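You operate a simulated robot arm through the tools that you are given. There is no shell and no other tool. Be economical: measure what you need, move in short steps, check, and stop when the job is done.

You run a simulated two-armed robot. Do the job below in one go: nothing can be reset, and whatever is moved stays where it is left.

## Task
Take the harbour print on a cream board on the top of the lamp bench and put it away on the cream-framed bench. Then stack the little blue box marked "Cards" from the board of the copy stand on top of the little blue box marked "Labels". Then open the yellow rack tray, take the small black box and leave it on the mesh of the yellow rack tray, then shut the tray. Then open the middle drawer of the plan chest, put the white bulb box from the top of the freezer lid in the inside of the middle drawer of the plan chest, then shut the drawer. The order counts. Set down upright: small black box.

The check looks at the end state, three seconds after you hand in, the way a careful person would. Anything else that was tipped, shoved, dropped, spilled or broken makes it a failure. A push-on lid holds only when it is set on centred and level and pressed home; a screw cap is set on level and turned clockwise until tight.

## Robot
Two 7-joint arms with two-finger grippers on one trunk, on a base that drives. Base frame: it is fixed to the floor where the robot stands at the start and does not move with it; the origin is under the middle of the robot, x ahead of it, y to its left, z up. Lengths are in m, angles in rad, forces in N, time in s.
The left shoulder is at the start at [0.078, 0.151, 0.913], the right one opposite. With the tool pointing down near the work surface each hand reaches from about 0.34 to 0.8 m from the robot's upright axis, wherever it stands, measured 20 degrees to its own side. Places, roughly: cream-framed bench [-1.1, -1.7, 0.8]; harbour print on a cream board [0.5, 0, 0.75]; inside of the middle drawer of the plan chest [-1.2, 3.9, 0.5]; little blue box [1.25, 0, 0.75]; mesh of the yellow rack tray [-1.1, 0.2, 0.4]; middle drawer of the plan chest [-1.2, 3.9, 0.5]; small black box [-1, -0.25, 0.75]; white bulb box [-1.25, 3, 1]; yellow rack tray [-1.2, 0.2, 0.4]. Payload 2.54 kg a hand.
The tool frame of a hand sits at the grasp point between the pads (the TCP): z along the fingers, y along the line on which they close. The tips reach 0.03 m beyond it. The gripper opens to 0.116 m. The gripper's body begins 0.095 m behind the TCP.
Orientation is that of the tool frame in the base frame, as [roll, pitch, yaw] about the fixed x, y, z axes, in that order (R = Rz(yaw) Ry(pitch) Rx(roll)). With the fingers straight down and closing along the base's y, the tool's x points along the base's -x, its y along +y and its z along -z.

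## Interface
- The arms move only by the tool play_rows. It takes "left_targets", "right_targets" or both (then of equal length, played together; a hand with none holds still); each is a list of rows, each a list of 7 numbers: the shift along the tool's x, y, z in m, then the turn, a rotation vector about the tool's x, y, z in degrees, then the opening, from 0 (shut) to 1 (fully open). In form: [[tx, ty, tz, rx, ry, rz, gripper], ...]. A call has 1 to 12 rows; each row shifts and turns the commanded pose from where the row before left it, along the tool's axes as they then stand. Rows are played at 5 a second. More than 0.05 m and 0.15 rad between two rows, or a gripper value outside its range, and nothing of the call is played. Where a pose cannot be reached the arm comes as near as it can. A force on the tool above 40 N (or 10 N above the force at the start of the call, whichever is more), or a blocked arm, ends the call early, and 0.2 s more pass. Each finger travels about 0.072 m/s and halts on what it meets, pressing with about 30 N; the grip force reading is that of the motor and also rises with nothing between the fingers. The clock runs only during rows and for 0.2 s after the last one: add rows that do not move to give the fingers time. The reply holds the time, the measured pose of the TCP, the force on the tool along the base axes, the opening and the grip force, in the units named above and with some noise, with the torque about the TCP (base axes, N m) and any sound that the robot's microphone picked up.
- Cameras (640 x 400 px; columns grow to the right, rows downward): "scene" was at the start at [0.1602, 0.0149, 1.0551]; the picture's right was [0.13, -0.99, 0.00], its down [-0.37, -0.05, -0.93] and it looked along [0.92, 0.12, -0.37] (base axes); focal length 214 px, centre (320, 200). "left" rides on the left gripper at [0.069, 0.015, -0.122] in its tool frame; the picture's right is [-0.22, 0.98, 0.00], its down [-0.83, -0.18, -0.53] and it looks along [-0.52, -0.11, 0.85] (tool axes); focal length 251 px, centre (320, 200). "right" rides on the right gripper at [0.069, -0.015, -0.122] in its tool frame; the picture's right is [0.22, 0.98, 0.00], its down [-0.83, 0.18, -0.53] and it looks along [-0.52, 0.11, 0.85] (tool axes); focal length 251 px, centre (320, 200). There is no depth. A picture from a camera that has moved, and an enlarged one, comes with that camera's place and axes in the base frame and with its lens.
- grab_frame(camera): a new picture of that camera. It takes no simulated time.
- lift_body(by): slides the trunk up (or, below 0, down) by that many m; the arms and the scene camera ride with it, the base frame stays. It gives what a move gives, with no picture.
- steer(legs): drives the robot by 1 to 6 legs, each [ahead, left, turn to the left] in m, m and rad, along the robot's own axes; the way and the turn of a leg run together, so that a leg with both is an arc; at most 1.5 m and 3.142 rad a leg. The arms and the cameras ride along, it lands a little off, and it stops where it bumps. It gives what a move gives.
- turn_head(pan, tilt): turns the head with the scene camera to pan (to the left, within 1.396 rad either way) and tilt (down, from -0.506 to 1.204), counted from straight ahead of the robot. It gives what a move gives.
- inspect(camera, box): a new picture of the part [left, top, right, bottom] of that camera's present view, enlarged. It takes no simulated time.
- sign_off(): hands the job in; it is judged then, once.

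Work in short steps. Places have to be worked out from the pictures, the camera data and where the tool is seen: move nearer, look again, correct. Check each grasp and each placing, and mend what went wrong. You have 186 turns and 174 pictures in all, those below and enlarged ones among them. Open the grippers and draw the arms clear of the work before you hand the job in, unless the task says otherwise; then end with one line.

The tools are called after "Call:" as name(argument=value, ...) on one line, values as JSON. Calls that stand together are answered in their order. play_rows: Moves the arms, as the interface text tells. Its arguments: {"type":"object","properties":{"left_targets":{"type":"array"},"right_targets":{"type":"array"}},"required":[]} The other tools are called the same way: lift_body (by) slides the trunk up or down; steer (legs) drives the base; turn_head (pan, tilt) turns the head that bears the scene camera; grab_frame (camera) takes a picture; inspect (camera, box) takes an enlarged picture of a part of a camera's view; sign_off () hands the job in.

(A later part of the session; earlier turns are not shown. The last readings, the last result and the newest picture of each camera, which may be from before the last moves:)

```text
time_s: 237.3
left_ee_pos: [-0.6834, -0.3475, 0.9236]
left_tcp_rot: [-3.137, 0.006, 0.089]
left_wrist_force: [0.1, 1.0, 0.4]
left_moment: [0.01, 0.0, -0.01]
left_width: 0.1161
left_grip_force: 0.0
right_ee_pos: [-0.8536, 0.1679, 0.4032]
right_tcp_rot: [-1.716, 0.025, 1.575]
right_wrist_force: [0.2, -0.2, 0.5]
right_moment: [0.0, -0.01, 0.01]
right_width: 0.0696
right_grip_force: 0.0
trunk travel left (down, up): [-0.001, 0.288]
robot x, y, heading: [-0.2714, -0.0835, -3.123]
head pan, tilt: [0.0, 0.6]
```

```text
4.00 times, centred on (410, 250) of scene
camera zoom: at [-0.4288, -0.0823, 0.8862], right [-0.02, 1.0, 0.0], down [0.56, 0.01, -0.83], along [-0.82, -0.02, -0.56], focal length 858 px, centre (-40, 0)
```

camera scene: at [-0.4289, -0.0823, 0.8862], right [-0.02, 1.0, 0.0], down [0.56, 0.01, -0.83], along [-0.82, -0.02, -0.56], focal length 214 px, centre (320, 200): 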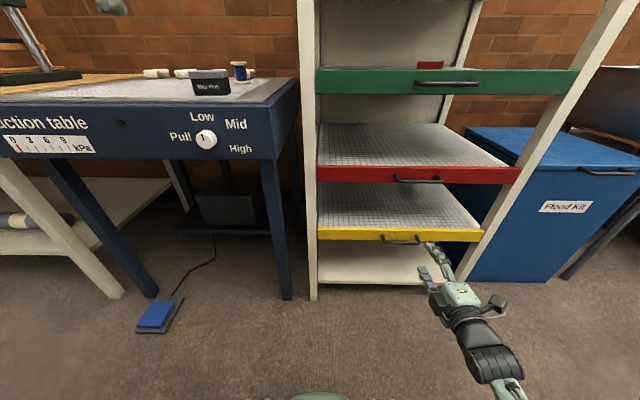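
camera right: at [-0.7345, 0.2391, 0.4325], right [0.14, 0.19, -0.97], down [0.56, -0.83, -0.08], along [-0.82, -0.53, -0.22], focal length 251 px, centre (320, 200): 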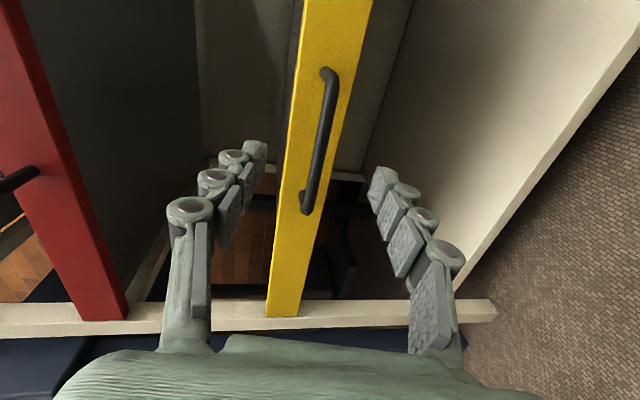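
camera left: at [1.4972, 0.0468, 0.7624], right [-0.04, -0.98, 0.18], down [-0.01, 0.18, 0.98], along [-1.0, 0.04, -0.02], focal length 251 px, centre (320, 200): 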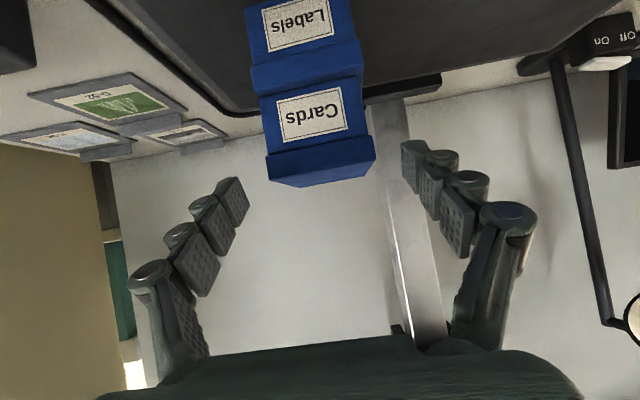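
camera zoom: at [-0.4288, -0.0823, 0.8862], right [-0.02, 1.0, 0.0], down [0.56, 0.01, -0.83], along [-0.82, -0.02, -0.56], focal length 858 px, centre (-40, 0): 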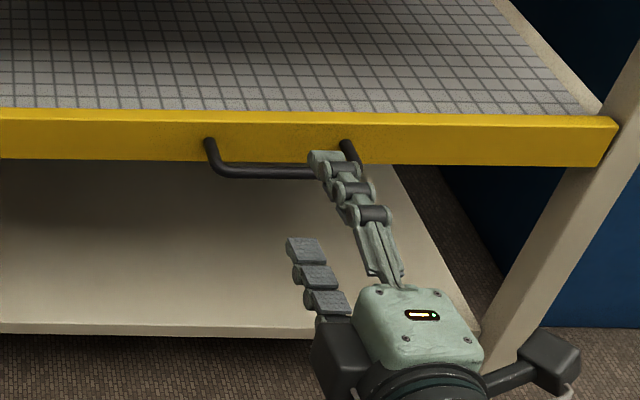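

Aligned. I advance 5.8 cm so the bar is between the fingers, and look.

Call:
play_rows(right_targets=[[0, 0.002, 0.03, 0, 0, 0, 0.6], [0, 0.001, 0.028, 0, 0, 0, 0.6], [0, 0, 0, 0, 0, 0, 0.6]])

Call:
grab_frame(camera="right")

```text
time_s: 238.1
left_ee_pos: [-0.6837, -0.3468, 0.9239]
left_tcp_rot: [-3.139, 0.006, 0.089]
left_wrist_force: [-0.2, -0.6, 0.7]
left_moment: [-0.02, 0.0, -0.03]
left_width: 0.1162
left_grip_force: 0.0
right_ee_pos: [-0.9093, 0.1689, 0.3894]
right_tcp_rot: [-1.717, 0.022, 1.576]
right_wrist_force: [-0.4, -0.5, 0.4]
right_moment: [0.01, -0.02, 0.01]
right_width: 0.0697
right_grip_force: 0.0
trunk travel left (down, up): [-0.001, 0.288]
robot x, y, heading: [-0.2721, -0.0793, -3.121]
head pan, tilt: [0.0, 0.6]
```

```text
89 pictures are left
camera right: at [-0.7912, 0.2398, 0.4196], right [0.14, 0.19, -0.97], down [0.56, -0.83, -0.08], along [-0.82, -0.53, -0.22], focal length 251 px, centre (320, 200)
```

right: 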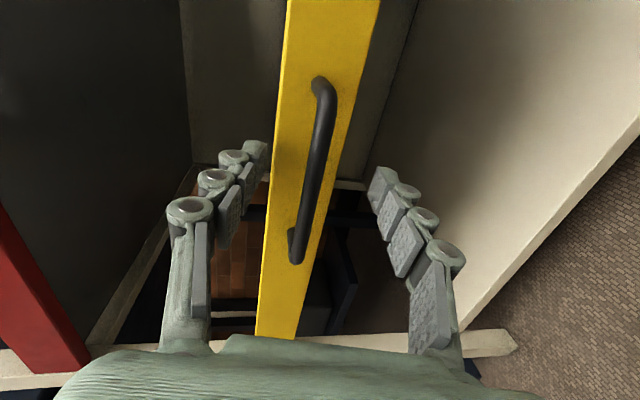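

The bar is centred between the fingers. I close.

Call:
play_rows(right_targets=[[0, 0, 0, 0, 0, 0, 0.3], [0, 0, 0, 0, 0, 0, 0], [0, 0, 0, 0, 0, 0, 0], [0, 0, 0, 0, 0, 0, 0], [0, 0, 0, 0, 0, 0, 0]])

Call:
grab_frame(camera="right")

```text
time_s: 239.3
left_ee_pos: [-0.6824, -0.3485, 0.9248]
left_tcp_rot: [-3.137, 0.01, 0.09]
left_wrist_force: [-0.1, 0.1, -0.4]
left_moment: [0.02, 0.02, -0.02]
left_width: 0.1162
left_grip_force: 0.1
right_ee_pos: [-0.91, 0.1697, 0.3942]
right_tcp_rot: [-1.71, 0.021, 1.575]
right_wrist_force: [-0.8, 2.5, 18.1]
right_moment: [0.86, -0.02, 0.31]
right_width: 0.0075
right_grip_force: 35.2
trunk travel left (down, up): [-0.001, 0.288]
robot x, y, heading: [-0.2754, -0.0833, -3.121]
head pan, tilt: [0.0, 0.6]
```

```text
88 pictures are left
camera right: at [-0.7915, 0.2399, 0.4235], right [0.13, 0.19, -0.97], down [0.56, -0.82, -0.09], along [-0.82, -0.53, -0.22], focal length 251 px, centre (320, 200)
```

right: 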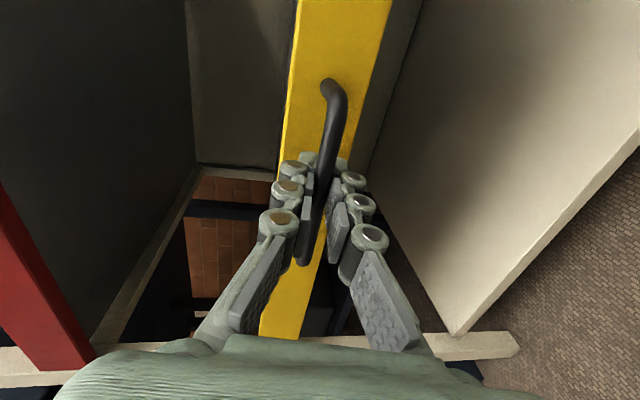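

Gripped on the bar with some vertical load (bar ~5 mm higher). I relieve it and begin to pull out by backing the base 8 cm.

Call:
play_rows(right_targets=[[0, -0.004, 0, 0, 0, 0, 0], [0, 0, 0, 0, 0, 0, 0]])

Call:
steer(legs=[[-0.08, 0, 0]])

Call:
grab_frame(camera="scene")

```text
time_s: 239.9
left_ee_pos: [-0.6842, -0.3478, 0.9253]
left_tcp_rot: [-3.138, 0.007, 0.089]
left_wrist_force: [1.5, 0.4, 0.0]
left_moment: [0.01, 0.01, 0.0]
left_width: 0.1162
left_grip_force: 0.1
right_ee_pos: [-0.9095, 0.1696, 0.3942]
right_tcp_rot: [-1.716, 0.023, 1.575]
right_wrist_force: [0.7, -0.1, 11.5]
right_moment: [0.96, 0.03, 0.01]
right_width: 0.0079
right_grip_force: 35.9
trunk travel left (down, up): [-0.001, 0.288]
robot x, y, heading: [-0.2761, -0.0811, -3.126]
head pan, tilt: [0.0, 0.6]
```

```text
time_s: 241.0
left_ee_pos: [-0.603, -0.3459, 0.9238]
left_tcp_rot: [-3.14, 0.007, 0.089]
left_wrist_force: [-0.2, -0.2, 0.0]
left_moment: [-0.01, -0.01, 0.0]
left_width: 0.1158
left_grip_force: 0.1
right_ee_pos: [-0.8293, 0.1706, 0.394]
right_tcp_rot: [-1.716, 0.026, 1.578]
right_wrist_force: [-0.3, -17.4, 6.2]
right_moment: [0.69, 0.03, 0.17]
right_width: 0.0075
right_grip_force: 35.4
trunk travel left (down, up): [-0.001, 0.288]
robot x, y, heading: [-0.1953, -0.0817, -3.122]
head pan, tilt: [0.0, 0.6]
```

```text
87 pictures are left
camera scene: at [-0.3479, -0.081, 0.8862], right [-0.02, 1.0, 0.0], down [0.56, 0.01, -0.83], along [-0.83, -0.02, -0.56], focal length 214 px, centre (320, 200)
```

scene: 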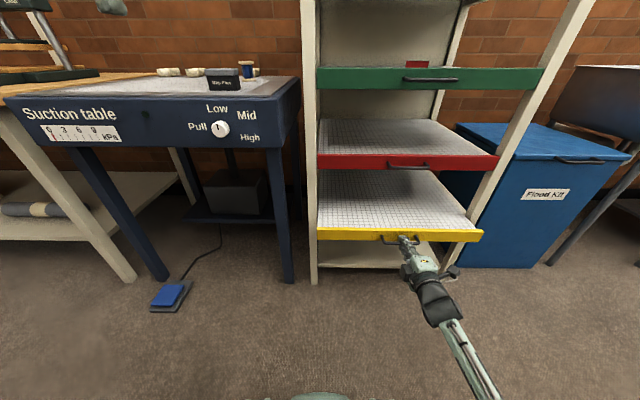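

Tray slides out. I trim the side load and pull another ~11 cm.

Call:
play_rows(right_targets=[[-0.002, -0.001, 0, 0, 0, 0, 0], [0, 0, 0, 0, 0, 0, 0]])

Call:
steer(legs=[[-0.11, 0.002, 0]])

Call:
grab_frame(camera="scene")

```text
time_s: 241.6
left_ee_pos: [-0.6042, -0.3458, 0.9244]
left_tcp_rot: [-3.139, 0.004, 0.089]
left_wrist_force: [-0.8, -0.4, 0.8]
left_moment: [-0.01, 0.02, 0.04]
left_width: 0.1159
left_grip_force: 0.1
right_ee_pos: [-0.8287, 0.1702, 0.3938]
right_tcp_rot: [-1.718, 0.022, 1.574]
right_wrist_force: [-0.1, 8.9, -1.6]
right_moment: [1.02, 0.02, 0.25]
right_width: 0.0077
right_grip_force: 35.4
trunk travel left (down, up): [-0.001, 0.288]
robot x, y, heading: [-0.1917, -0.0772, -3.125]
head pan, tilt: [0.0, 0.6]
```

```text
time_s: 242.8
left_ee_pos: [-0.4959, -0.3454, 0.9232]
left_tcp_rot: [-3.139, 0.007, 0.091]
left_wrist_force: [-0.4, 0.8, -0.2]
left_moment: [-0.03, 0.03, -0.03]
left_width: 0.116
left_grip_force: 0.1
right_ee_pos: [-0.7208, 0.1701, 0.3932]
right_tcp_rot: [-1.72, 0.026, 1.575]
right_wrist_force: [-1.1, 23.1, -4.9]
right_moment: [0.81, 0.03, 0.35]
right_width: 0.0077
right_grip_force: 35.5
trunk travel left (down, up): [-0.001, 0.288]
robot x, y, heading: [-0.0847, -0.0762, -3.115]
head pan, tilt: [0.0, 0.6]
```

```text
86 pictures are left
camera scene: at [-0.2405, -0.0801, 0.8861], right [-0.02, 1.0, 0.0], down [0.57, 0.01, -0.82], along [-0.82, -0.02, -0.57], focal length 214 px, centre (320, 200)
```

scene: 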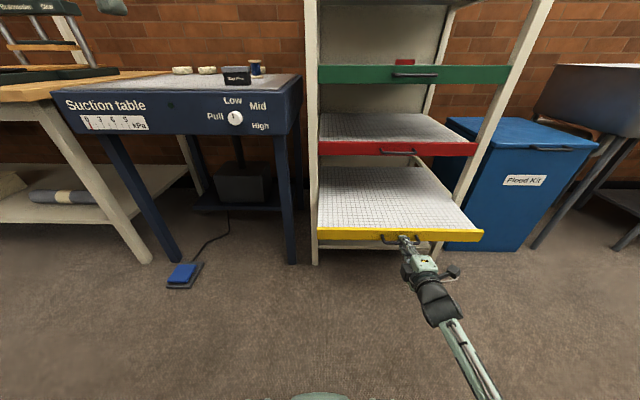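

Open by ~19 cm, enough mesh exposed. I release the handle and withdraw the hand back and up.

Call:
play_rows(right_targets=[[0.002, 0, 0, 0, 0, 0, 0.3], [0, 0, 0, 0, 0, 0, 0.6], [0, 0, 0, 0, 0, 0, 0.6], [0, 0, -0.03, 0, 0, 0, 0.6], [0, 0, -0.04, 0, 0, 0, 0.6], [0, -0.04, -0.01, 0, 0, 0, 0.6], [0.01, -0.045, 0, 0, 0, 0, 0.6], [0.01, -0.045, 0, 0, 0, 0, 0.6], [0.01, -0.045, 0, 0, 0, 0, 0.6], [0.01, -0.045, 0, 0, 0, 0, 0.6], [0.01, -0.045, 0, 0, 0, 0, 0.6], [0, 0, 0, 0, 0, 0, 0.6]])

Call:
grab_frame(camera="scene")

```text
time_s: 245.4
left_ee_pos: [-0.4957, -0.3461, 0.9238]
left_tcp_rot: [-3.137, 0.007, 0.091]
left_wrist_force: [0.1, 0.0, -0.2]
left_moment: [0.02, 0.01, 0.01]
left_width: 0.1161
left_grip_force: 0.1
right_ee_pos: [-0.6844, 0.2288, 0.666]
right_tcp_rot: [-1.719, 0.027, 1.576]
right_wrist_force: [0.3, 1.1, 0.6]
right_moment: [-0.02, -0.01, -0.02]
right_width: 0.0698
right_grip_force: 0.0
trunk travel left (down, up): [-0.001, 0.288]
robot x, y, heading: [-0.0843, -0.0825, -3.121]
head pan, tilt: [0.0, 0.6]
```

```text
85 pictures are left
camera scene: at [-0.2402, -0.0804, 0.8862], right [-0.02, 1.0, 0.0], down [0.56, 0.01, -0.83], along [-0.82, -0.02, -0.56], focal length 214 px, centre (320, 200)
```

scene: 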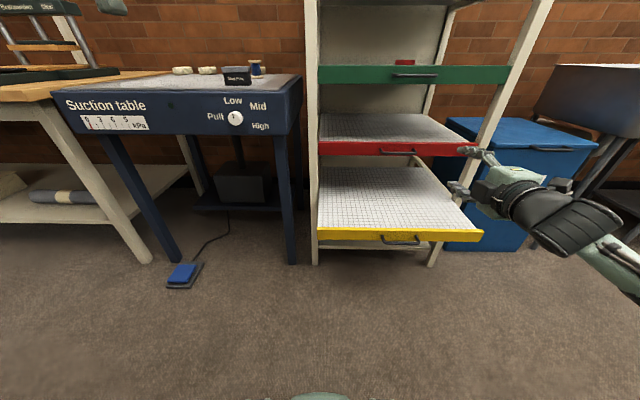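

The tray stays open. Next the "Map Pins" box: about (-1.02,-0.355), table top z≈0.80. I raise the trunk and fold the right hand back to pointing down.

Call:
lift_body(by=0.149)

Call:
play_rows(right_targets=[[0, -0.02, -0.02, 0, 0, 0, 0.6], [0, -0.02, -0.02, -8, 0, 0, 0.6], [0, -0.02, -0.02, -8, 0, 0, 0.6], [0, -0.01, -0.02, -8, 0, 0, 0.6], [0, 0, -0.02, -8, 0, 0, 0.6], [0, 0, -0.02, -8, 0, 0, 0.6], [0, 0.02, -0.02, -8, 0, 0, 0.6], [0, 0.03, -0.01, -8, 0, 0, 0.6], [0, 0.03, 0, -8, 0, 0, 0.6], [0, 0.03, 0, -8, 0, 0, 0.6], [0, 0.03, 0, -8, 0, 0, 0.6], [0, 0.02, 0, -1.6, 1.4, 0, 0.6]], left_targets=[[0, 0, 0, 0, 0, 5, 1], [0, 0, 0, 0, 0, 0, 1], [0, 0, 0, 0, 0, 0, 1], [0, 0, 0, 0, 0, 0, 1], [0, 0, 0, 0, 0, 0, 1], [0, 0, 0, 0, 0, 0, 1], [0, 0, 0, 0, 0, 0, 1], [0, 0, 0, 0, 0, 0, 1], [0, 0, 0, 0, 0, 0, 1], [0, 0, 0, 0, 0, 0, 1], [0, 0, 0, 0, 0, 0, 1], [0, 0, 0, 0, 0, 0, 1]])

Call:
steer(legs=[[0, 0.44, -0.02]])

Call:
grab_frame(camera="scene")

```text
time_s: 247.1
left_ee_pos: [-0.4961, -0.3456, 1.0725]
left_tcp_rot: [-3.137, 0.007, 0.091]
left_wrist_force: [0.4, 0.6, -0.1]
left_moment: [-0.02, 0.0, 0.03]
left_width: 0.1159
left_grip_force: 0.1
right_ee_pos: [-0.6836, 0.2289, 0.8167]
right_tcp_rot: [-1.719, 0.026, 1.576]
right_wrist_force: [-0.5, 0.0, 0.5]
right_moment: [-0.01, -0.01, -0.02]
right_width: 0.0699
right_grip_force: 0.0
trunk travel left (down, up): [-0.15, 0.139]
robot x, y, heading: [-0.0845, -0.0791, -3.121]
head pan, tilt: [0.0, 0.6]
```

```text
time_s: 249.7
left_ee_pos: [-0.4948, -0.346, 1.0732]
left_tcp_rot: [-3.137, 0.008, 0.005]
left_wrist_force: [-0.6, -0.2, -0.2]
left_moment: [-0.04, 0.02, 0.02]
left_width: 0.1161
left_grip_force: 0.1
right_ee_pos: [-0.4272, 0.2335, 0.8921]
right_tcp_rot: [3.139, 0.001, 1.576]
right_wrist_force: [1.4, 0.4, 0.2]
right_moment: [-0.03, 0.01, -0.01]
right_width: 0.0692
right_grip_force: 0.1
trunk travel left (down, up): [-0.15, 0.139]
robot x, y, heading: [-0.0835, -0.0803, -3.116]
head pan, tilt: [0.0, 0.6]
```

```text
time_s: 254.6
left_ee_pos: [-0.4943, -0.7876, 1.0729]
left_tcp_rot: [-3.137, 0.008, -0.017]
left_wrist_force: [0.0, -0.4, -0.4]
left_moment: [0.01, 0.01, -0.02]
left_width: 0.116
left_grip_force: 0.1
right_ee_pos: [-0.4165, -0.2109, 0.8931]
right_tcp_rot: [3.141, 0.0, 1.555]
right_wrist_force: [-0.6, -0.4, 1.1]
right_moment: [-0.02, -0.02, -0.04]
right_width: 0.0693
right_grip_force: 0.0
trunk travel left (down, up): [-0.15, 0.139]
robot x, y, heading: [-0.076, -0.526, -3.141]
head pan, tilt: [0.0, 0.6]
```

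```text
84 pictures are left
camera scene: at [-0.2346, -0.5272, 1.0352], right [0.0, 1.0, 0.0], down [0.56, 0.0, -0.83], along [-0.83, 0.0, -0.56], focal length 214 px, centre (320, 200)
```

scene: 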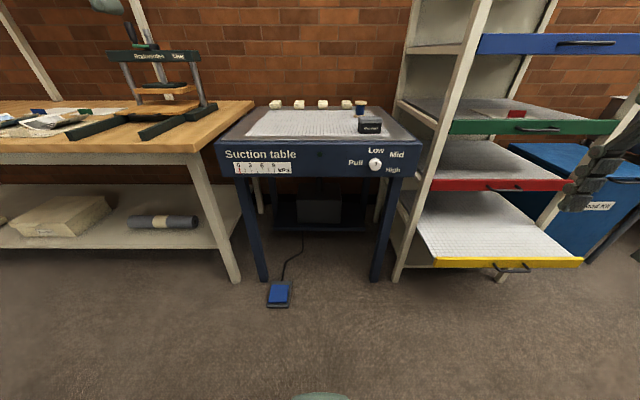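

I drive ahead 0.32 m beside the open tray (clearance about 6 cm), and look at the box.

Call:
steer(legs=[[0.0, 0.03, 0], [0.32, 0, 0]])

Call:
inspect(camera="scene", box=[300, 80, 460, 180])

Call:
grab_frame(camera="left")

```text
time_s: 257.3
left_ee_pos: [-0.811, -0.8185, 1.0727]
left_tcp_rot: [-3.139, 0.005, -0.015]
left_wrist_force: [-0.7, -0.4, 0.8]
left_moment: [-0.03, 0.01, -0.02]
left_width: 0.1159
left_grip_force: 0.0
right_ee_pos: [-0.7328, -0.2418, 0.8911]
right_tcp_rot: [3.139, -0.001, 1.553]
right_wrist_force: [-0.3, -0.7, 0.4]
right_moment: [-0.02, -0.01, 0.01]
right_width: 0.0696
right_grip_force: 0.1
trunk travel left (down, up): [-0.15, 0.139]
robot x, y, heading: [-0.3936, -0.5596, -3.138]
head pan, tilt: [0.0, 0.6]
```

```text
4.00 times, centred on (380, 130) of scene
camera zoom: at [-0.5513, -0.5585, 1.0351], right [0.0, 1.0, 0.0], down [0.57, 0.0, -0.82], along [-0.82, 0.0, -0.57], focal length 858 px, centre (80, 480)
```

zoom: 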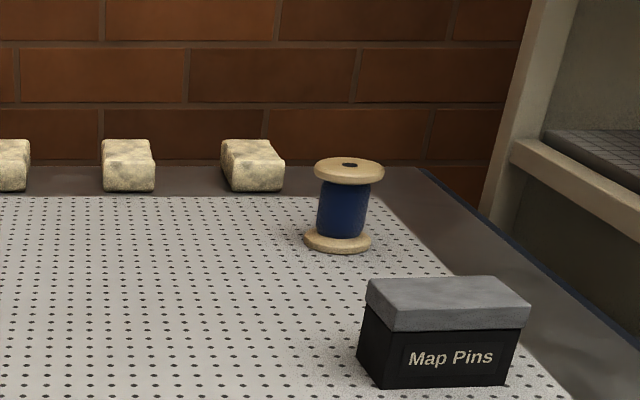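

```text
82 pictures are left
camera left: at [-0.7425, -0.836, 1.1941], right [-0.23, -0.97, 0.0], down [-0.82, 0.19, 0.54], along [-0.52, 0.13, -0.84], focal length 251 px, centre (320, 200)
```

left: 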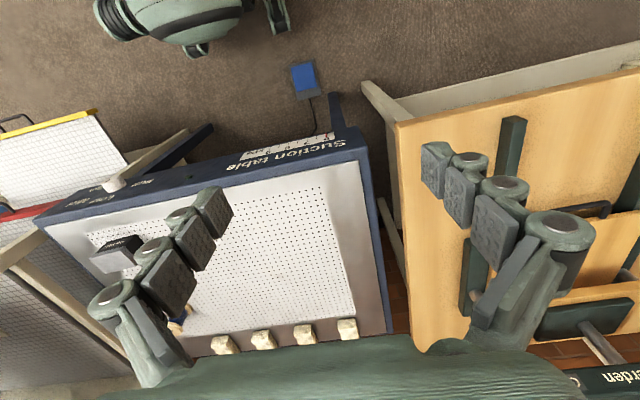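

Box centre ≈ (-1.01,-0.349), width ≈0.075, top ~0.85. I bring the left hand above it.

Call:
play_rows(left_targets=[[-0.018, -0.0427, 0.01, 0, 0, 0, 1], [-0.018, -0.0427, 0.01, 0, 0, 0, 1], [-0.018, -0.0427, 0.01, 0, 0, 0, 1], [-0.018, -0.0427, 0.01, 0, 0, 0, 1], [-0.018, -0.0427, 0.01, 0, 0, 0, 1], [-0.018, -0.0427, 0.01, 0, 0, 0, 1], [-0.018, -0.0427, 0.01, 0, 0, 0, 1], [-0.018, -0.0427, 0.01, 0, 0, 0, 1], [-0.018, -0.0427, 0.01, 0, 0, 0, 1], [-0.018, -0.0427, 0.01, 0, 0, 0, 1], [-0.018, -0.0427, 0.01, 0, 0, 0, 1], [0, 0, 0, 0, 0, 0, 1]])

Call:
grab_frame(camera="left")

Call:
inspect(camera="scene", box=[260, 60, 460, 185])

```text
time_s: 259.9
left_ee_pos: [-0.9778, -0.4056, 0.9549]
left_tcp_rot: [-3.139, 0.006, -0.015]
left_wrist_force: [-0.4, 0.4, -0.6]
left_moment: [0.0, 0.03, 0.02]
left_width: 0.1162
left_grip_force: 0.0
left hand out of reach, approached as far as the arm can: row 10, 11
right_ee_pos: [-0.7317, -0.2418, 0.8926]
right_tcp_rot: [3.142, -0.001, 1.556]
right_wrist_force: [0.1, 0.5, -0.3]
right_moment: [0.03, -0.01, 0.02]
right_width: 0.0696
right_grip_force: 0.0
trunk travel left (down, up): [-0.15, 0.139]
robot x, y, heading: [-0.3969, -0.5623, -3.138]
head pan, tilt: [0.0, 0.6]
```

```text
81 pictures are left
camera left: at [-0.9088, -0.4223, 1.0766], right [-0.23, -0.97, 0.0], down [-0.82, 0.19, 0.54], along [-0.53, 0.13, -0.84], focal length 251 px, centre (320, 200)
```

left: 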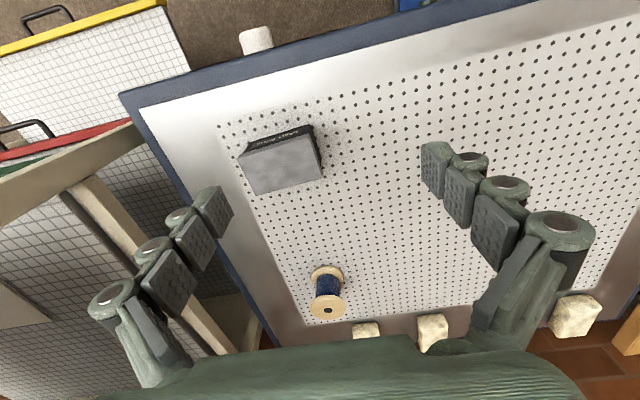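

```text
3.20 times, centred on (360, 122) of scene
camera zoom: at [-0.5512, -0.5585, 1.0352], right [0.0, 1.0, 0.0], down [0.56, 0.0, -0.83], along [-0.83, 0.0, -0.56], focal length 686 px, centre (192, 448)
```

zoom: 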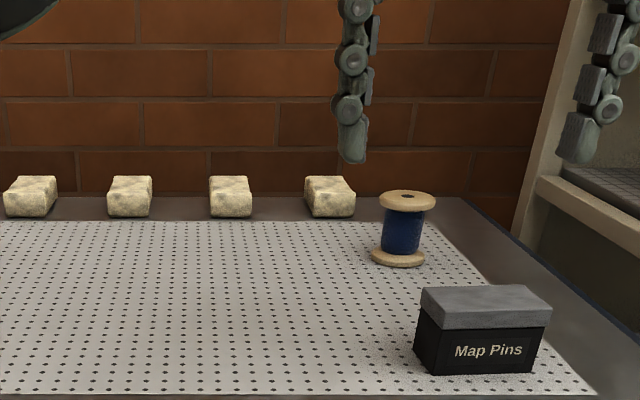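

The box centre from the hand view is (-1.007,-0.36). Reach was marginal, so I drive ahead 4 cm, then shift sideways while descending.

Call:
steer(legs=[[0.04, 0, 0]])

Call:
play_rows(left_targets=[[0, -0.015, 0.015, 0, 0, 0, 1], [0, -0.015, 0.015, 0, 0, 0, 1], [0, -0.015, 0.015, 0, 0, 0, 1], [0, 0, 0, 0, 0, 0, 1]])

Call:
grab_frame(camera="left")

```text
time_s: 260.7
left_ee_pos: [-1.0185, -0.4052, 0.9559]
left_tcp_rot: [-3.138, 0.007, -0.015]
left_wrist_force: [0.3, 0.7, -1.0]
left_moment: [0.0, -0.01, -0.03]
left_width: 0.116
left_grip_force: 0.0
right_ee_pos: [-0.7719, -0.2428, 0.8921]
right_tcp_rot: [3.138, 0.001, 1.557]
right_wrist_force: [-0.6, -0.3, -0.4]
right_moment: [-0.03, -0.02, -0.01]
right_width: 0.0695
right_grip_force: 0.2
trunk travel left (down, up): [-0.15, 0.139]
robot x, y, heading: [-0.436, -0.5611, -3.138]
head pan, tilt: [0.0, 0.6]
```

```text
time_s: 261.7
left_ee_pos: [-1.0167, -0.374, 0.9049]
left_tcp_rot: [-3.138, 0.009, -0.017]
left_wrist_force: [-0.7, 1.0, 0.0]
left_moment: [-0.01, -0.04, -0.02]
left_width: 0.1162
left_grip_force: 0.0
left hand out of reach, approached as far as the arm can: row 2, 3
right_ee_pos: [-0.7724, -0.2433, 0.8925]
right_tcp_rot: [3.14, 0.0, 1.557]
right_wrist_force: [-0.9, -0.3, -0.3]
right_moment: [0.03, -0.01, -0.01]
right_width: 0.0697
right_grip_force: 0.0
trunk travel left (down, up): [-0.15, 0.139]
robot x, y, heading: [-0.4342, -0.5616, -3.138]
head pan, tilt: [0.0, 0.6]
```

```text
79 pictures are left
camera left: at [-0.9481, -0.3927, 1.0264], right [-0.23, -0.97, 0.0], down [-0.82, 0.19, 0.54], along [-0.53, 0.13, -0.84], focal length 251 px, centre (320, 200)
```

left: 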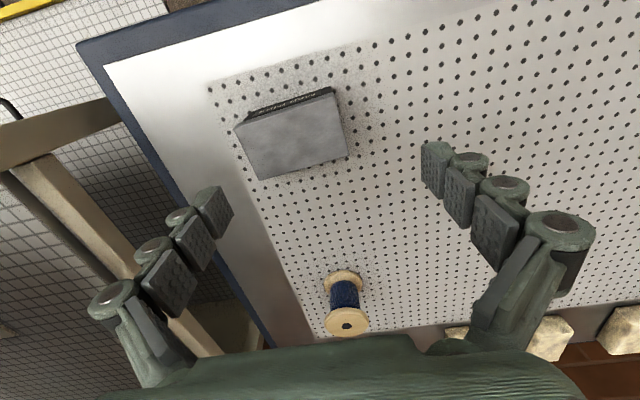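

I shift to (-1.004,-0.358) and descend to z≈0.86.

Call:
play_rows(left_targets=[[0.006, -0.008, 0.02, 0, 0, 0, 1], [0.006, -0.008, 0.02, 0, 0, 0, 1], [0, 0, 0.005, 0, 0, 0, 1], [0, 0, 0, 0, 0, 0, 1]])

Call:
grab_frame(camera="left")

Call:
inspect(camera="scene", box=[300, 80, 460, 180])

```text
time_s: 262.7
left_ee_pos: [-1.0053, -0.3591, 0.8599]
left_tcp_rot: [-3.137, 0.007, -0.016]
left_wrist_force: [0.4, -1.2, -0.3]
left_moment: [-0.02, 0.0, 0.01]
left_width: 0.1159
left_grip_force: 0.0
right_ee_pos: [-0.7719, -0.2419, 0.8926]
right_tcp_rot: [3.141, 0.001, 1.558]
right_wrist_force: [-0.2, 0.1, -0.2]
right_moment: [0.01, 0.0, 0.02]
right_width: 0.0697
right_grip_force: 0.1
trunk travel left (down, up): [-0.15, 0.139]
robot x, y, heading: [-0.4335, -0.5636, -3.132]
head pan, tilt: [0.0, 0.6]
```

```text
78 pictures are left
camera left: at [-0.9379, -0.3767, 0.981], right [-0.23, -0.97, 0.0], down [-0.82, 0.19, 0.54], along [-0.52, 0.13, -0.84], focal length 251 px, centre (320, 200)
```

left: 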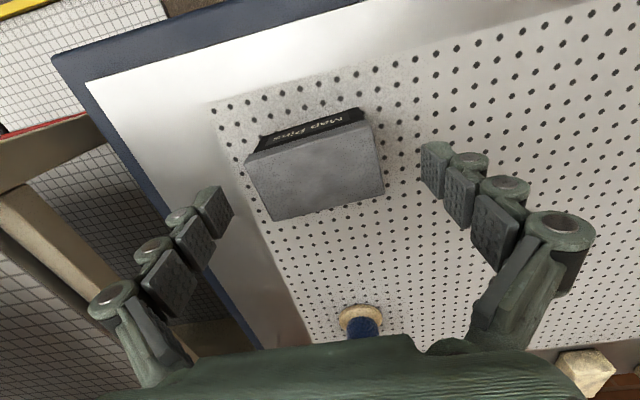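

```text
4.00 times, centred on (380, 130) of scene
camera zoom: at [-0.5908, -0.5588, 1.0352], right [0.0, 1.0, 0.0], down [0.56, 0.0, -0.83], along [-0.83, 0.0, -0.56], focal length 858 px, centre (80, 480)
```

zoom: 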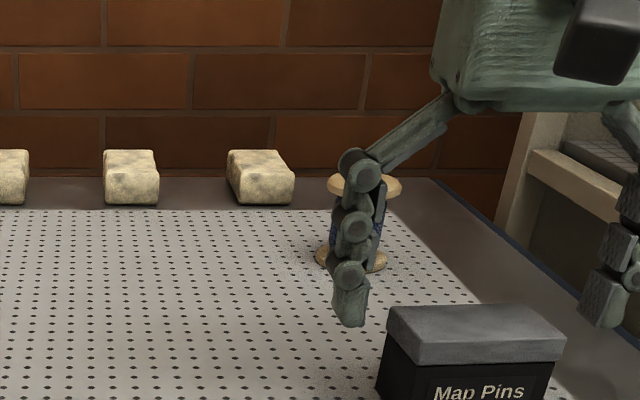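

Box is centred between the fingers. I descend 2.2 cm more, watching force.

Call:
play_rows(left_targets=[[0.003, 0, 0.012, 0, 0, 0, 1], [0, 0, 0.01, 0, 0, 0, 1], [0, 0, 0, 0, 0, 0, 1]])

Call:
inspect(camera="scene", box=[300, 80, 460, 180])

Call:
grab_frame(camera="left")

```text
time_s: 263.5
left_ee_pos: [-1.0032, -0.3589, 0.8378]
left_tcp_rot: [-3.138, 0.007, -0.017]
left_wrist_force: [-0.2, -0.8, 0.2]
left_moment: [0.01, -0.01, -0.02]
left_width: 0.1161
left_grip_force: 0.1
right_ee_pos: [-0.7721, -0.2417, 0.8925]
right_tcp_rot: [-3.141, 0.0, 1.557]
right_wrist_force: [0.4, 0.4, -0.3]
right_moment: [-0.01, 0.01, -0.01]
right_width: 0.0697
right_grip_force: 0.0
trunk travel left (down, up): [-0.15, 0.139]
robot x, y, heading: [-0.4355, -0.5587, -3.136]
head pan, tilt: [0.0, 0.6]
```

```text
4.00 times, centred on (380, 130) of scene
camera zoom: at [-0.5908, -0.5587, 1.0352], right [0.0, 1.0, 0.0], down [0.56, 0.0, -0.83], along [-0.83, 0.0, -0.56], focal length 858 px, centre (80, 480)
```

zoom: 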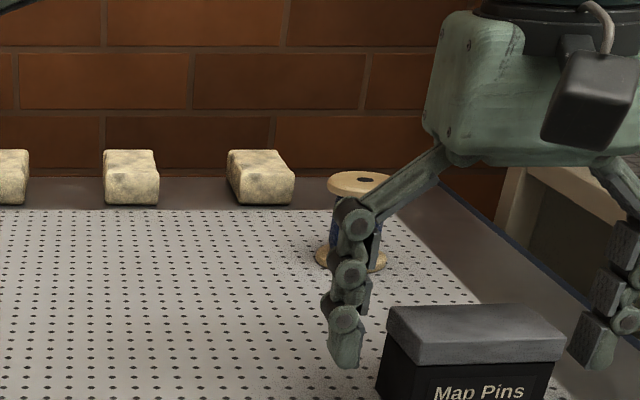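

```text
75 pictures are left
camera left: at [-0.9341, -0.3764, 0.9592], right [-0.23, -0.97, 0.0], down [-0.82, 0.19, 0.54], along [-0.53, 0.13, -0.84], focal length 251 px, centre (320, 200)
```

left: 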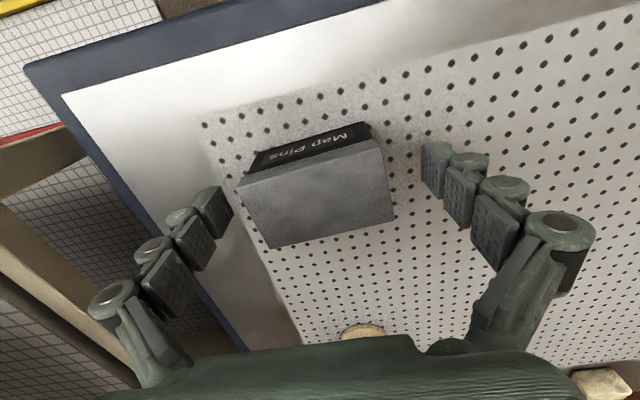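

The tips are still above the table (lid top looks ~z 0.83). I lower further in small steps.

Call:
play_rows(left_targets=[[0, 0, 0.007, 0, 0, 0, 1], [0, 0, 0.006, 0, 0, 0, 1], [0, 0, 0, 0, 0, 0, 1]])

Call:
grab_frame(camera="left")

Call:
inspect(camera="scene", box=[340, 120, 468, 200])

```text
time_s: 264.3
left_ee_pos: [-1.0039, -0.3597, 0.8252]
left_tcp_rot: [-3.139, 0.009, -0.015]
left_wrist_force: [0.0, 0.2, 0.2]
left_moment: [-0.01, -0.01, -0.01]
left_width: 0.1161
left_grip_force: 0.0
right_ee_pos: [-0.7727, -0.2418, 0.8925]
right_tcp_rot: [-3.141, 0.0, 1.556]
right_wrist_force: [-0.9, -0.9, -0.7]
right_moment: [0.01, -0.04, -0.01]
right_width: 0.0697
right_grip_force: 0.0
trunk travel left (down, up): [-0.15, 0.139]
robot x, y, heading: [-0.4352, -0.5583, -3.14]
head pan, tilt: [0.0, 0.6]
```

```text
74 pictures are left
camera left: at [-0.934, -0.377, 0.9462], right [-0.23, -0.97, 0.0], down [-0.82, 0.19, 0.54], along [-0.52, 0.13, -0.84], focal length 251 px, centre (320, 200)
```

left: 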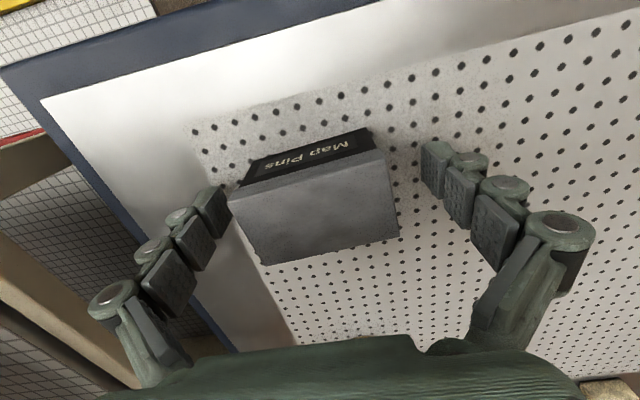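

```text
5.00 times, centred on (404, 160) of scene
camera zoom: at [-0.5908, -0.5587, 1.0352], right [0.0, 1.0, 0.0], down [0.56, 0.0, -0.83], along [-0.83, 0.0, -0.56], focal length 1072 px, centre (-100, 400)
```

zoom: 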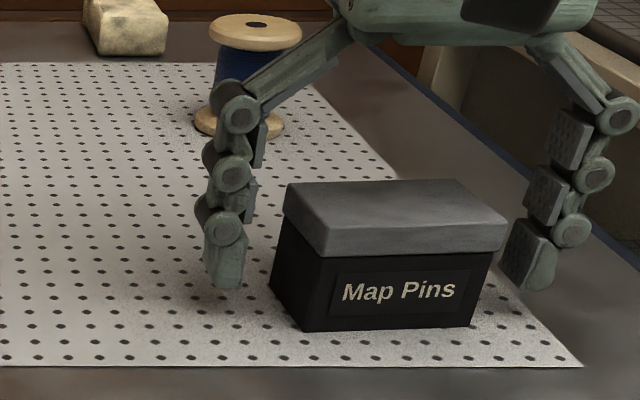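

Tips are ~1 cm above the table. I go down 8 mm and close on the box.

Call:
play_rows(left_targets=[[0, 0, 0.008, 0, 0, 0, 1], [0, 0, 0, 0, 0, 0, 0.8], [0, 0, 0, 0, 0, 0, 0.5], [0, 0, 0, 0, 0, 0, 0.4], [0, 0, 0, 0, 0, 0, 0.4], [0, 0, 0, 0, 0, 0, 0.4]])

Call:
play_rows(left_targets=[[0, 0, -0.01, 0, 0, 0, 0.4], [0, 0, -0.02, 0, 0, 0, 0.4], [0, 0, 0, 0, 0, 0, 0.4]])

Call:
inspect(camera="scene", box=[340, 100, 468, 180])

```text
time_s: 265.2
left_ee_pos: [-1.0046, -0.3659, 0.8257]
left_tcp_rot: [-3.141, 0.015, -0.007]
left_wrist_force: [4.0, -3.8, 22.9]
left_moment: [-0.69, -0.14, 0.02]
left_width: 0.0742
left_grip_force: 42.9
right_ee_pos: [-0.7703, -0.2431, 0.8935]
right_tcp_rot: [-3.14, -0.001, 1.559]
right_wrist_force: [-0.1, -0.3, 0.7]
right_moment: [0.01, 0.0, -0.05]
right_width: 0.0695
right_grip_force: 0.1
trunk travel left (down, up): [-0.15, 0.139]
robot x, y, heading: [-0.4388, -0.5633, -3.138]
head pan, tilt: [0.0, 0.6]
stopped in row 4 (left hand): the force on the tool passed its limit at 47 N (the readings are from after the stop); the commanded pose is now the measured one
```

```text
time_s: 266.0
left_ee_pos: [-1.0045, -0.364, 0.8512]
left_tcp_rot: [3.139, 0.011, -0.011]
left_wrist_force: [0.1, 0.6, -0.5]
left_moment: [-0.01, -0.01, 0.02]
left_width: 0.0742
left_grip_force: 30.5
right_ee_pos: [-0.7726, -0.2445, 0.8921]
right_tcp_rot: [-3.141, -0.001, 1.558]
right_wrist_force: [-0.1, 0.2, 0.0]
right_moment: [0.01, -0.03, 0.0]
right_width: 0.0698
right_grip_force: 0.1
trunk travel left (down, up): [-0.15, 0.139]
robot x, y, heading: [-0.4375, -0.5588, -3.136]
head pan, tilt: [0.0, 0.6]
```

```text
5.00 times, centred on (404, 140) of scene
camera zoom: at [-0.5908, -0.5592, 1.0351], right [0.0, 1.0, 0.0], down [0.56, 0.0, -0.83], along [-0.83, 0.0, -0.56], focal length 1072 px, centre (-100, 500)
```

zoom: 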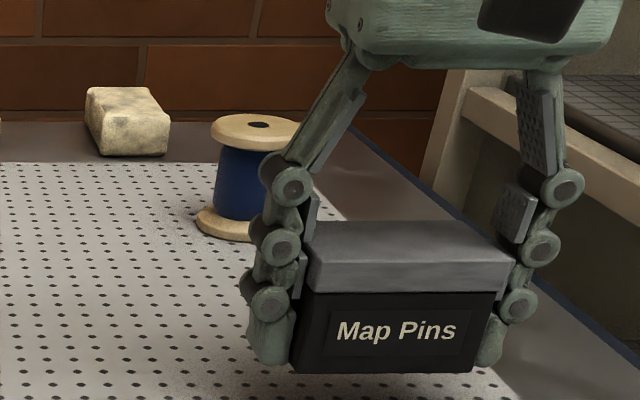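

The box is held level by its body. I raise it, back away, and strafe to the open tray.

Call:
play_rows(left_targets=[[0, 0, -0.03, 0, 0, 0, 0.4], [0, 0, -0.03, 0, 0, 0, 0.4], [0, 0, 0, 0, 0, 0, 0.4]])

Call:
steer(legs=[[-0.24, 0, 0], [0, -0.56, 0]])

Call:
lift_body(by=-0.149)

Call:
grab_frame(camera="scene")

```text
time_s: 266.8
left_ee_pos: [-1.0075, -0.3708, 0.9148]
left_tcp_rot: [-3.141, 0.016, -0.008]
left_wrist_force: [0.5, -0.1, -0.4]
left_moment: [-0.01, 0.0, 0.0]
left_width: 0.0738
left_grip_force: 30.2
left hand out of reach, approached as far as the arm can: row 2
right_ee_pos: [-0.7729, -0.2428, 0.8918]
right_tcp_rot: [3.14, -0.002, 1.556]
right_wrist_force: [0.1, 0.7, 0.4]
right_moment: [-0.02, 0.04, -0.05]
right_width: 0.0695
right_grip_force: 0.0
trunk travel left (down, up): [-0.15, 0.139]
robot x, y, heading: [-0.4342, -0.5644, -3.134]
head pan, tilt: [0.0, 0.6]
```

```text
time_s: 274.2
left_ee_pos: [-0.7678, 0.1987, 0.9126]
left_tcp_rot: [-3.141, 0.014, -0.011]
left_wrist_force: [0.6, 0.3, -0.2]
left_moment: [-0.03, 0.0, -0.01]
left_width: 0.074
left_grip_force: 30.3
right_ee_pos: [-0.5327, 0.3269, 0.8929]
right_tcp_rot: [-3.142, -0.001, 1.557]
right_wrist_force: [0.1, 0.7, -0.1]
right_moment: [0.0, 0.02, 0.01]
right_width: 0.0698
right_grip_force: 0.0
trunk travel left (down, up): [-0.15, 0.139]
robot x, y, heading: [-0.1943, 0.0058, -3.137]
head pan, tilt: [0.0, 0.6]
```

```text
time_s: 275.9
left_ee_pos: [-0.7692, 0.1993, 0.7651]
left_tcp_rot: [-3.139, 0.014, -0.01]
left_wrist_force: [-0.9, -0.4, -0.6]
left_moment: [0.0, -0.03, 0.0]
left_width: 0.0737
left_grip_force: 29.9
right_ee_pos: [-0.5324, 0.3273, 0.7438]
right_tcp_rot: [3.141, 0.0, 1.557]
right_wrist_force: [-0.2, -0.6, -0.6]
right_moment: [0.04, -0.03, 0.0]
right_width: 0.0696
right_grip_force: 0.1
trunk travel left (down, up): [-0.001, 0.288]
robot x, y, heading: [-0.1956, 0.0069, -3.138]
head pan, tilt: [0.0, 0.6]
```

```text
71 pictures are left
camera scene: at [-0.3524, 0.0101, 0.8863], right [0.0, 1.0, 0.0], down [0.56, 0.0, -0.83], along [-0.83, 0.0, -0.56], focal length 214 px, centre (320, 200)
```

scene: 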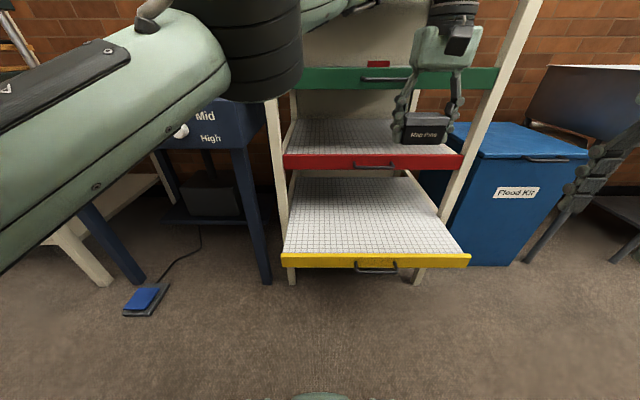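

I move over the exposed mesh (x≈-0.825) and descend most of the way.

Call:
play_rows(left_targets=[[-0.028, 0.01, 0, 0, 0, 0, 0.4], [-0.028, 0.01, 0, 0, 0, 0, 0.4], [0, 0, 0.04, 0, 0, 0, 0.4], [0, 0, 0.04, 0, 0, 0, 0.4], [0, 0, 0.04, 0, 0, 0, 0.4], [0, 0, 0.04, 0, 0, 0, 0.4], [0, 0, 0.04, 0, 0, 0, 0.4], [0, 0, 0.04, 0, 0, 0, 0.4], [0, 0, 0, 0, 0, 0, 0.4]])

Call:
grab_frame(camera="scene")

Call:
grab_frame(camera="left")

```text
time_s: 277.9
left_ee_pos: [-0.7912, 0.1792, 0.5257]
left_tcp_rot: [3.141, 0.015, -0.012]
left_wrist_force: [0.1, -0.8, -0.7]
left_moment: [-0.02, -0.03, 0.0]
left_width: 0.0737
left_grip_force: 29.8
left hand out of reach, approached as far as the arm can: row 1, 2
right_ee_pos: [-0.5339, 0.3261, 0.7436]
right_tcp_rot: [-3.141, 0.001, 1.557]
right_wrist_force: [0.1, -0.4, -0.5]
right_moment: [0.0, -0.02, -0.01]
right_width: 0.0696
right_grip_force: 0.1
trunk travel left (down, up): [-0.001, 0.288]
robot x, y, heading: [-0.1946, 0.0069, -3.135]
head pan, tilt: [0.0, 0.6]
```

```text
70 pictures are left
camera scene: at [-0.3524, 0.0102, 0.8862], right [0.0, 1.0, 0.0], down [0.57, 0.0, -0.82], along [-0.82, 0.0, -0.57], focal length 214 px, centre (320, 200)
```

scene: 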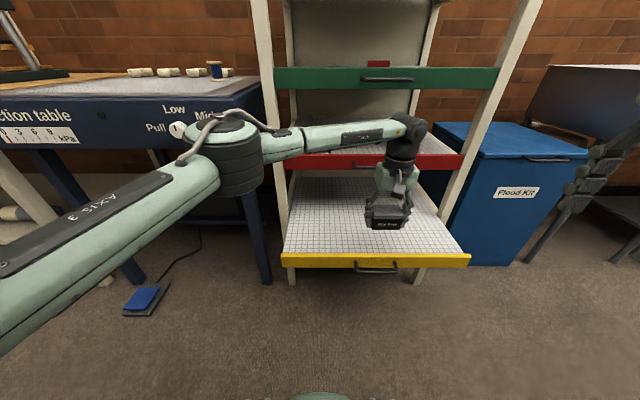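

```text
69 pictures are left
camera left: at [-0.7213, 0.1625, 0.6468], right [-0.22, -0.97, 0.0], down [-0.82, 0.19, 0.55], along [-0.53, 0.12, -0.84], focal length 251 px, centre (320, 200)
```

left: 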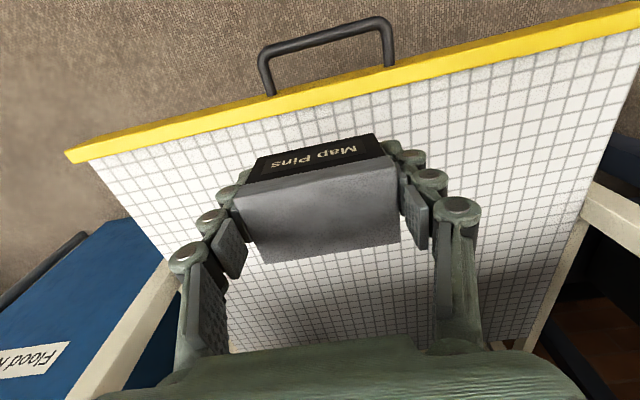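

I move 3.5 cm further inward and lower to just above the mesh.

Call:
play_rows(left_targets=[[-0.018, 0, 0.01, 0, 0, 0, 0.4], [-0.018, 0, 0.01, 0, 0, 0, 0.4], [0, 0, 0.02, 0, 0, 0, 0.4], [0, 0, 0.02, 0, 0, 0, 0.4], [0, 0, 0, 0, 0, 0, 0.4]])

Call:
inspect(camera="scene", box=[280, 150, 480, 275])

Call:
grab_frame(camera="left")

```text
time_s: 279.1
left_ee_pos: [-0.8286, 0.1808, 0.4679]
left_tcp_rot: [-3.14, 0.013, -0.01]
left_wrist_force: [-0.6, -0.6, -0.4]
left_moment: [0.03, -0.03, 0.0]
left_width: 0.0738
left_grip_force: 30.3
right_ee_pos: [-0.5336, 0.3268, 0.7434]
right_tcp_rot: [3.141, 0.001, 1.558]
right_wrist_force: [-0.1, -0.2, 0.2]
right_moment: [0.01, -0.01, 0.01]
right_width: 0.0695
right_grip_force: 0.0
trunk travel left (down, up): [-0.001, 0.288]
robot x, y, heading: [-0.1957, 0.0094, -3.139]
head pan, tilt: [0.0, 0.6]
```

```text
3.20 times, centred on (380, 212) of scene
camera zoom: at [-0.3524, 0.0102, 0.8862], right [0.0, 1.0, 0.0], down [0.56, 0.0, -0.83], along [-0.83, 0.0, -0.56], focal length 686 px, centre (128, 160)
```

zoom: 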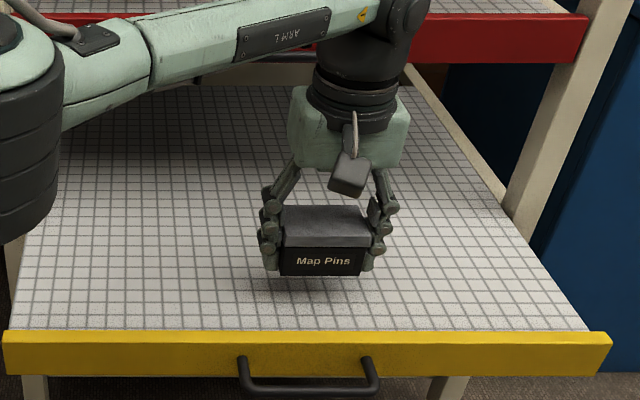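

```text
67 pictures are left
camera left: at [-0.759, 0.1651, 0.587], right [-0.22, -0.97, 0.0], down [-0.82, 0.19, 0.55], along [-0.53, 0.12, -0.84], focal length 251 px, centre (320, 200)
```

left: 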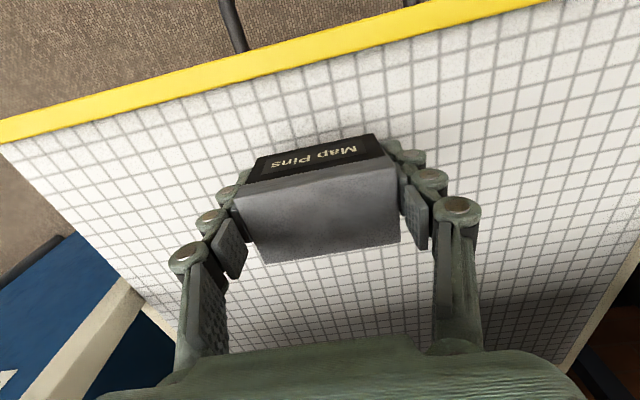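

About 3 cm above the mesh. I lower 2 cm then in small steps until contact.

Call:
play_rows(left_targets=[[0, 0, 0.01, 0, 0, 0, 0.4], [0, 0, 0.01, 0, 0, 0, 0.4], [0, 0, 0, 0, 0, 0, 0.4]])

Call:
play_rows(left_targets=[[0, 0, 0.004, 0, 0, 0, 0.4], [0, 0, 0, 0, 0, 0, 0.4]])

Call:
play_rows(left_targets=[[0, 0, 0.004, 0, 0, 0, 0.4], [0, 0, 0, 0, 0, 0, 0.4]])

Call:
inspect(camera="scene", box=[330, 190, 458, 270])

```text
time_s: 279.9
left_ee_pos: [-0.8285, 0.1814, 0.4464]
left_tcp_rot: [-3.139, 0.013, -0.01]
left_wrist_force: [-0.7, -0.1, -0.6]
left_moment: [0.0, 0.0, 0.0]
left_width: 0.074
left_grip_force: 30.2
right_ee_pos: [-0.5331, 0.3261, 0.7439]
right_tcp_rot: [3.14, -0.001, 1.556]
right_wrist_force: [0.2, -0.1, 0.8]
right_moment: [-0.01, -0.01, -0.01]
right_width: 0.0696
right_grip_force: 0.0
trunk travel left (down, up): [-0.001, 0.288]
robot x, y, heading: [-0.1975, 0.0105, -3.142]
head pan, tilt: [0.0, 0.6]
```

```text
time_s: 280.5
left_ee_pos: [-0.828, 0.1811, 0.4416]
left_tcp_rot: [-3.139, 0.013, -0.01]
left_wrist_force: [0.5, 0.1, -1.0]
left_moment: [-0.02, -0.02, 0.0]
left_width: 0.0738
left_grip_force: 29.6
right_ee_pos: [-0.5336, 0.3257, 0.7437]
right_tcp_rot: [3.141, 0.0, 1.557]
right_wrist_force: [0.1, 0.3, -0.1]
right_moment: [-0.02, -0.01, -0.03]
right_width: 0.0697
right_grip_force: 0.1
trunk travel left (down, up): [-0.001, 0.288]
robot x, y, heading: [-0.1968, 0.0039, -3.139]
head pan, tilt: [0.0, 0.6]
```

```text
time_s: 281.1
left_ee_pos: [-0.8284, 0.1814, 0.4378]
left_tcp_rot: [-3.14, 0.014, -0.011]
left_wrist_force: [0.2, 0.6, -1.3]
left_moment: [0.01, -0.02, 0.01]
left_width: 0.0739
left_grip_force: 30.2
right_ee_pos: [-0.5346, 0.3256, 0.7435]
right_tcp_rot: [-3.14, 0.0, 1.556]
right_wrist_force: [-0.3, 0.1, 0.3]
right_moment: [-0.02, 0.0, 0.02]
right_width: 0.0697
right_grip_force: 0.2
trunk travel left (down, up): [-0.001, 0.288]
robot x, y, heading: [-0.1974, 0.0066, -3.144]
head pan, tilt: [0.0, 0.6]
```

```text
5.00 times, centred on (394, 230) of scene
camera zoom: at [-0.3524, 0.0102, 0.8862], right [0.0, 1.0, 0.0], down [0.56, 0.0, -0.83], along [-0.83, 0.0, -0.56], focal length 1072 px, centre (-50, 50)
```

zoom: 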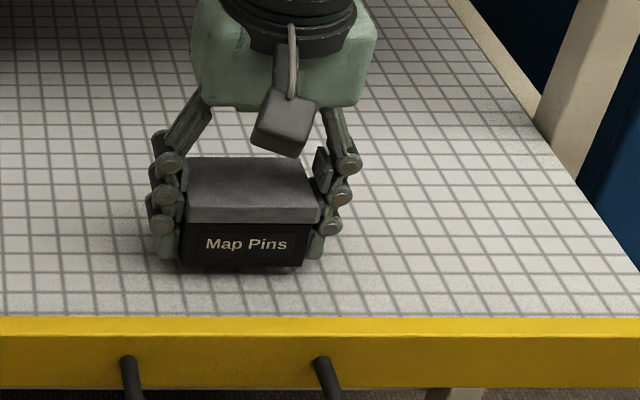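

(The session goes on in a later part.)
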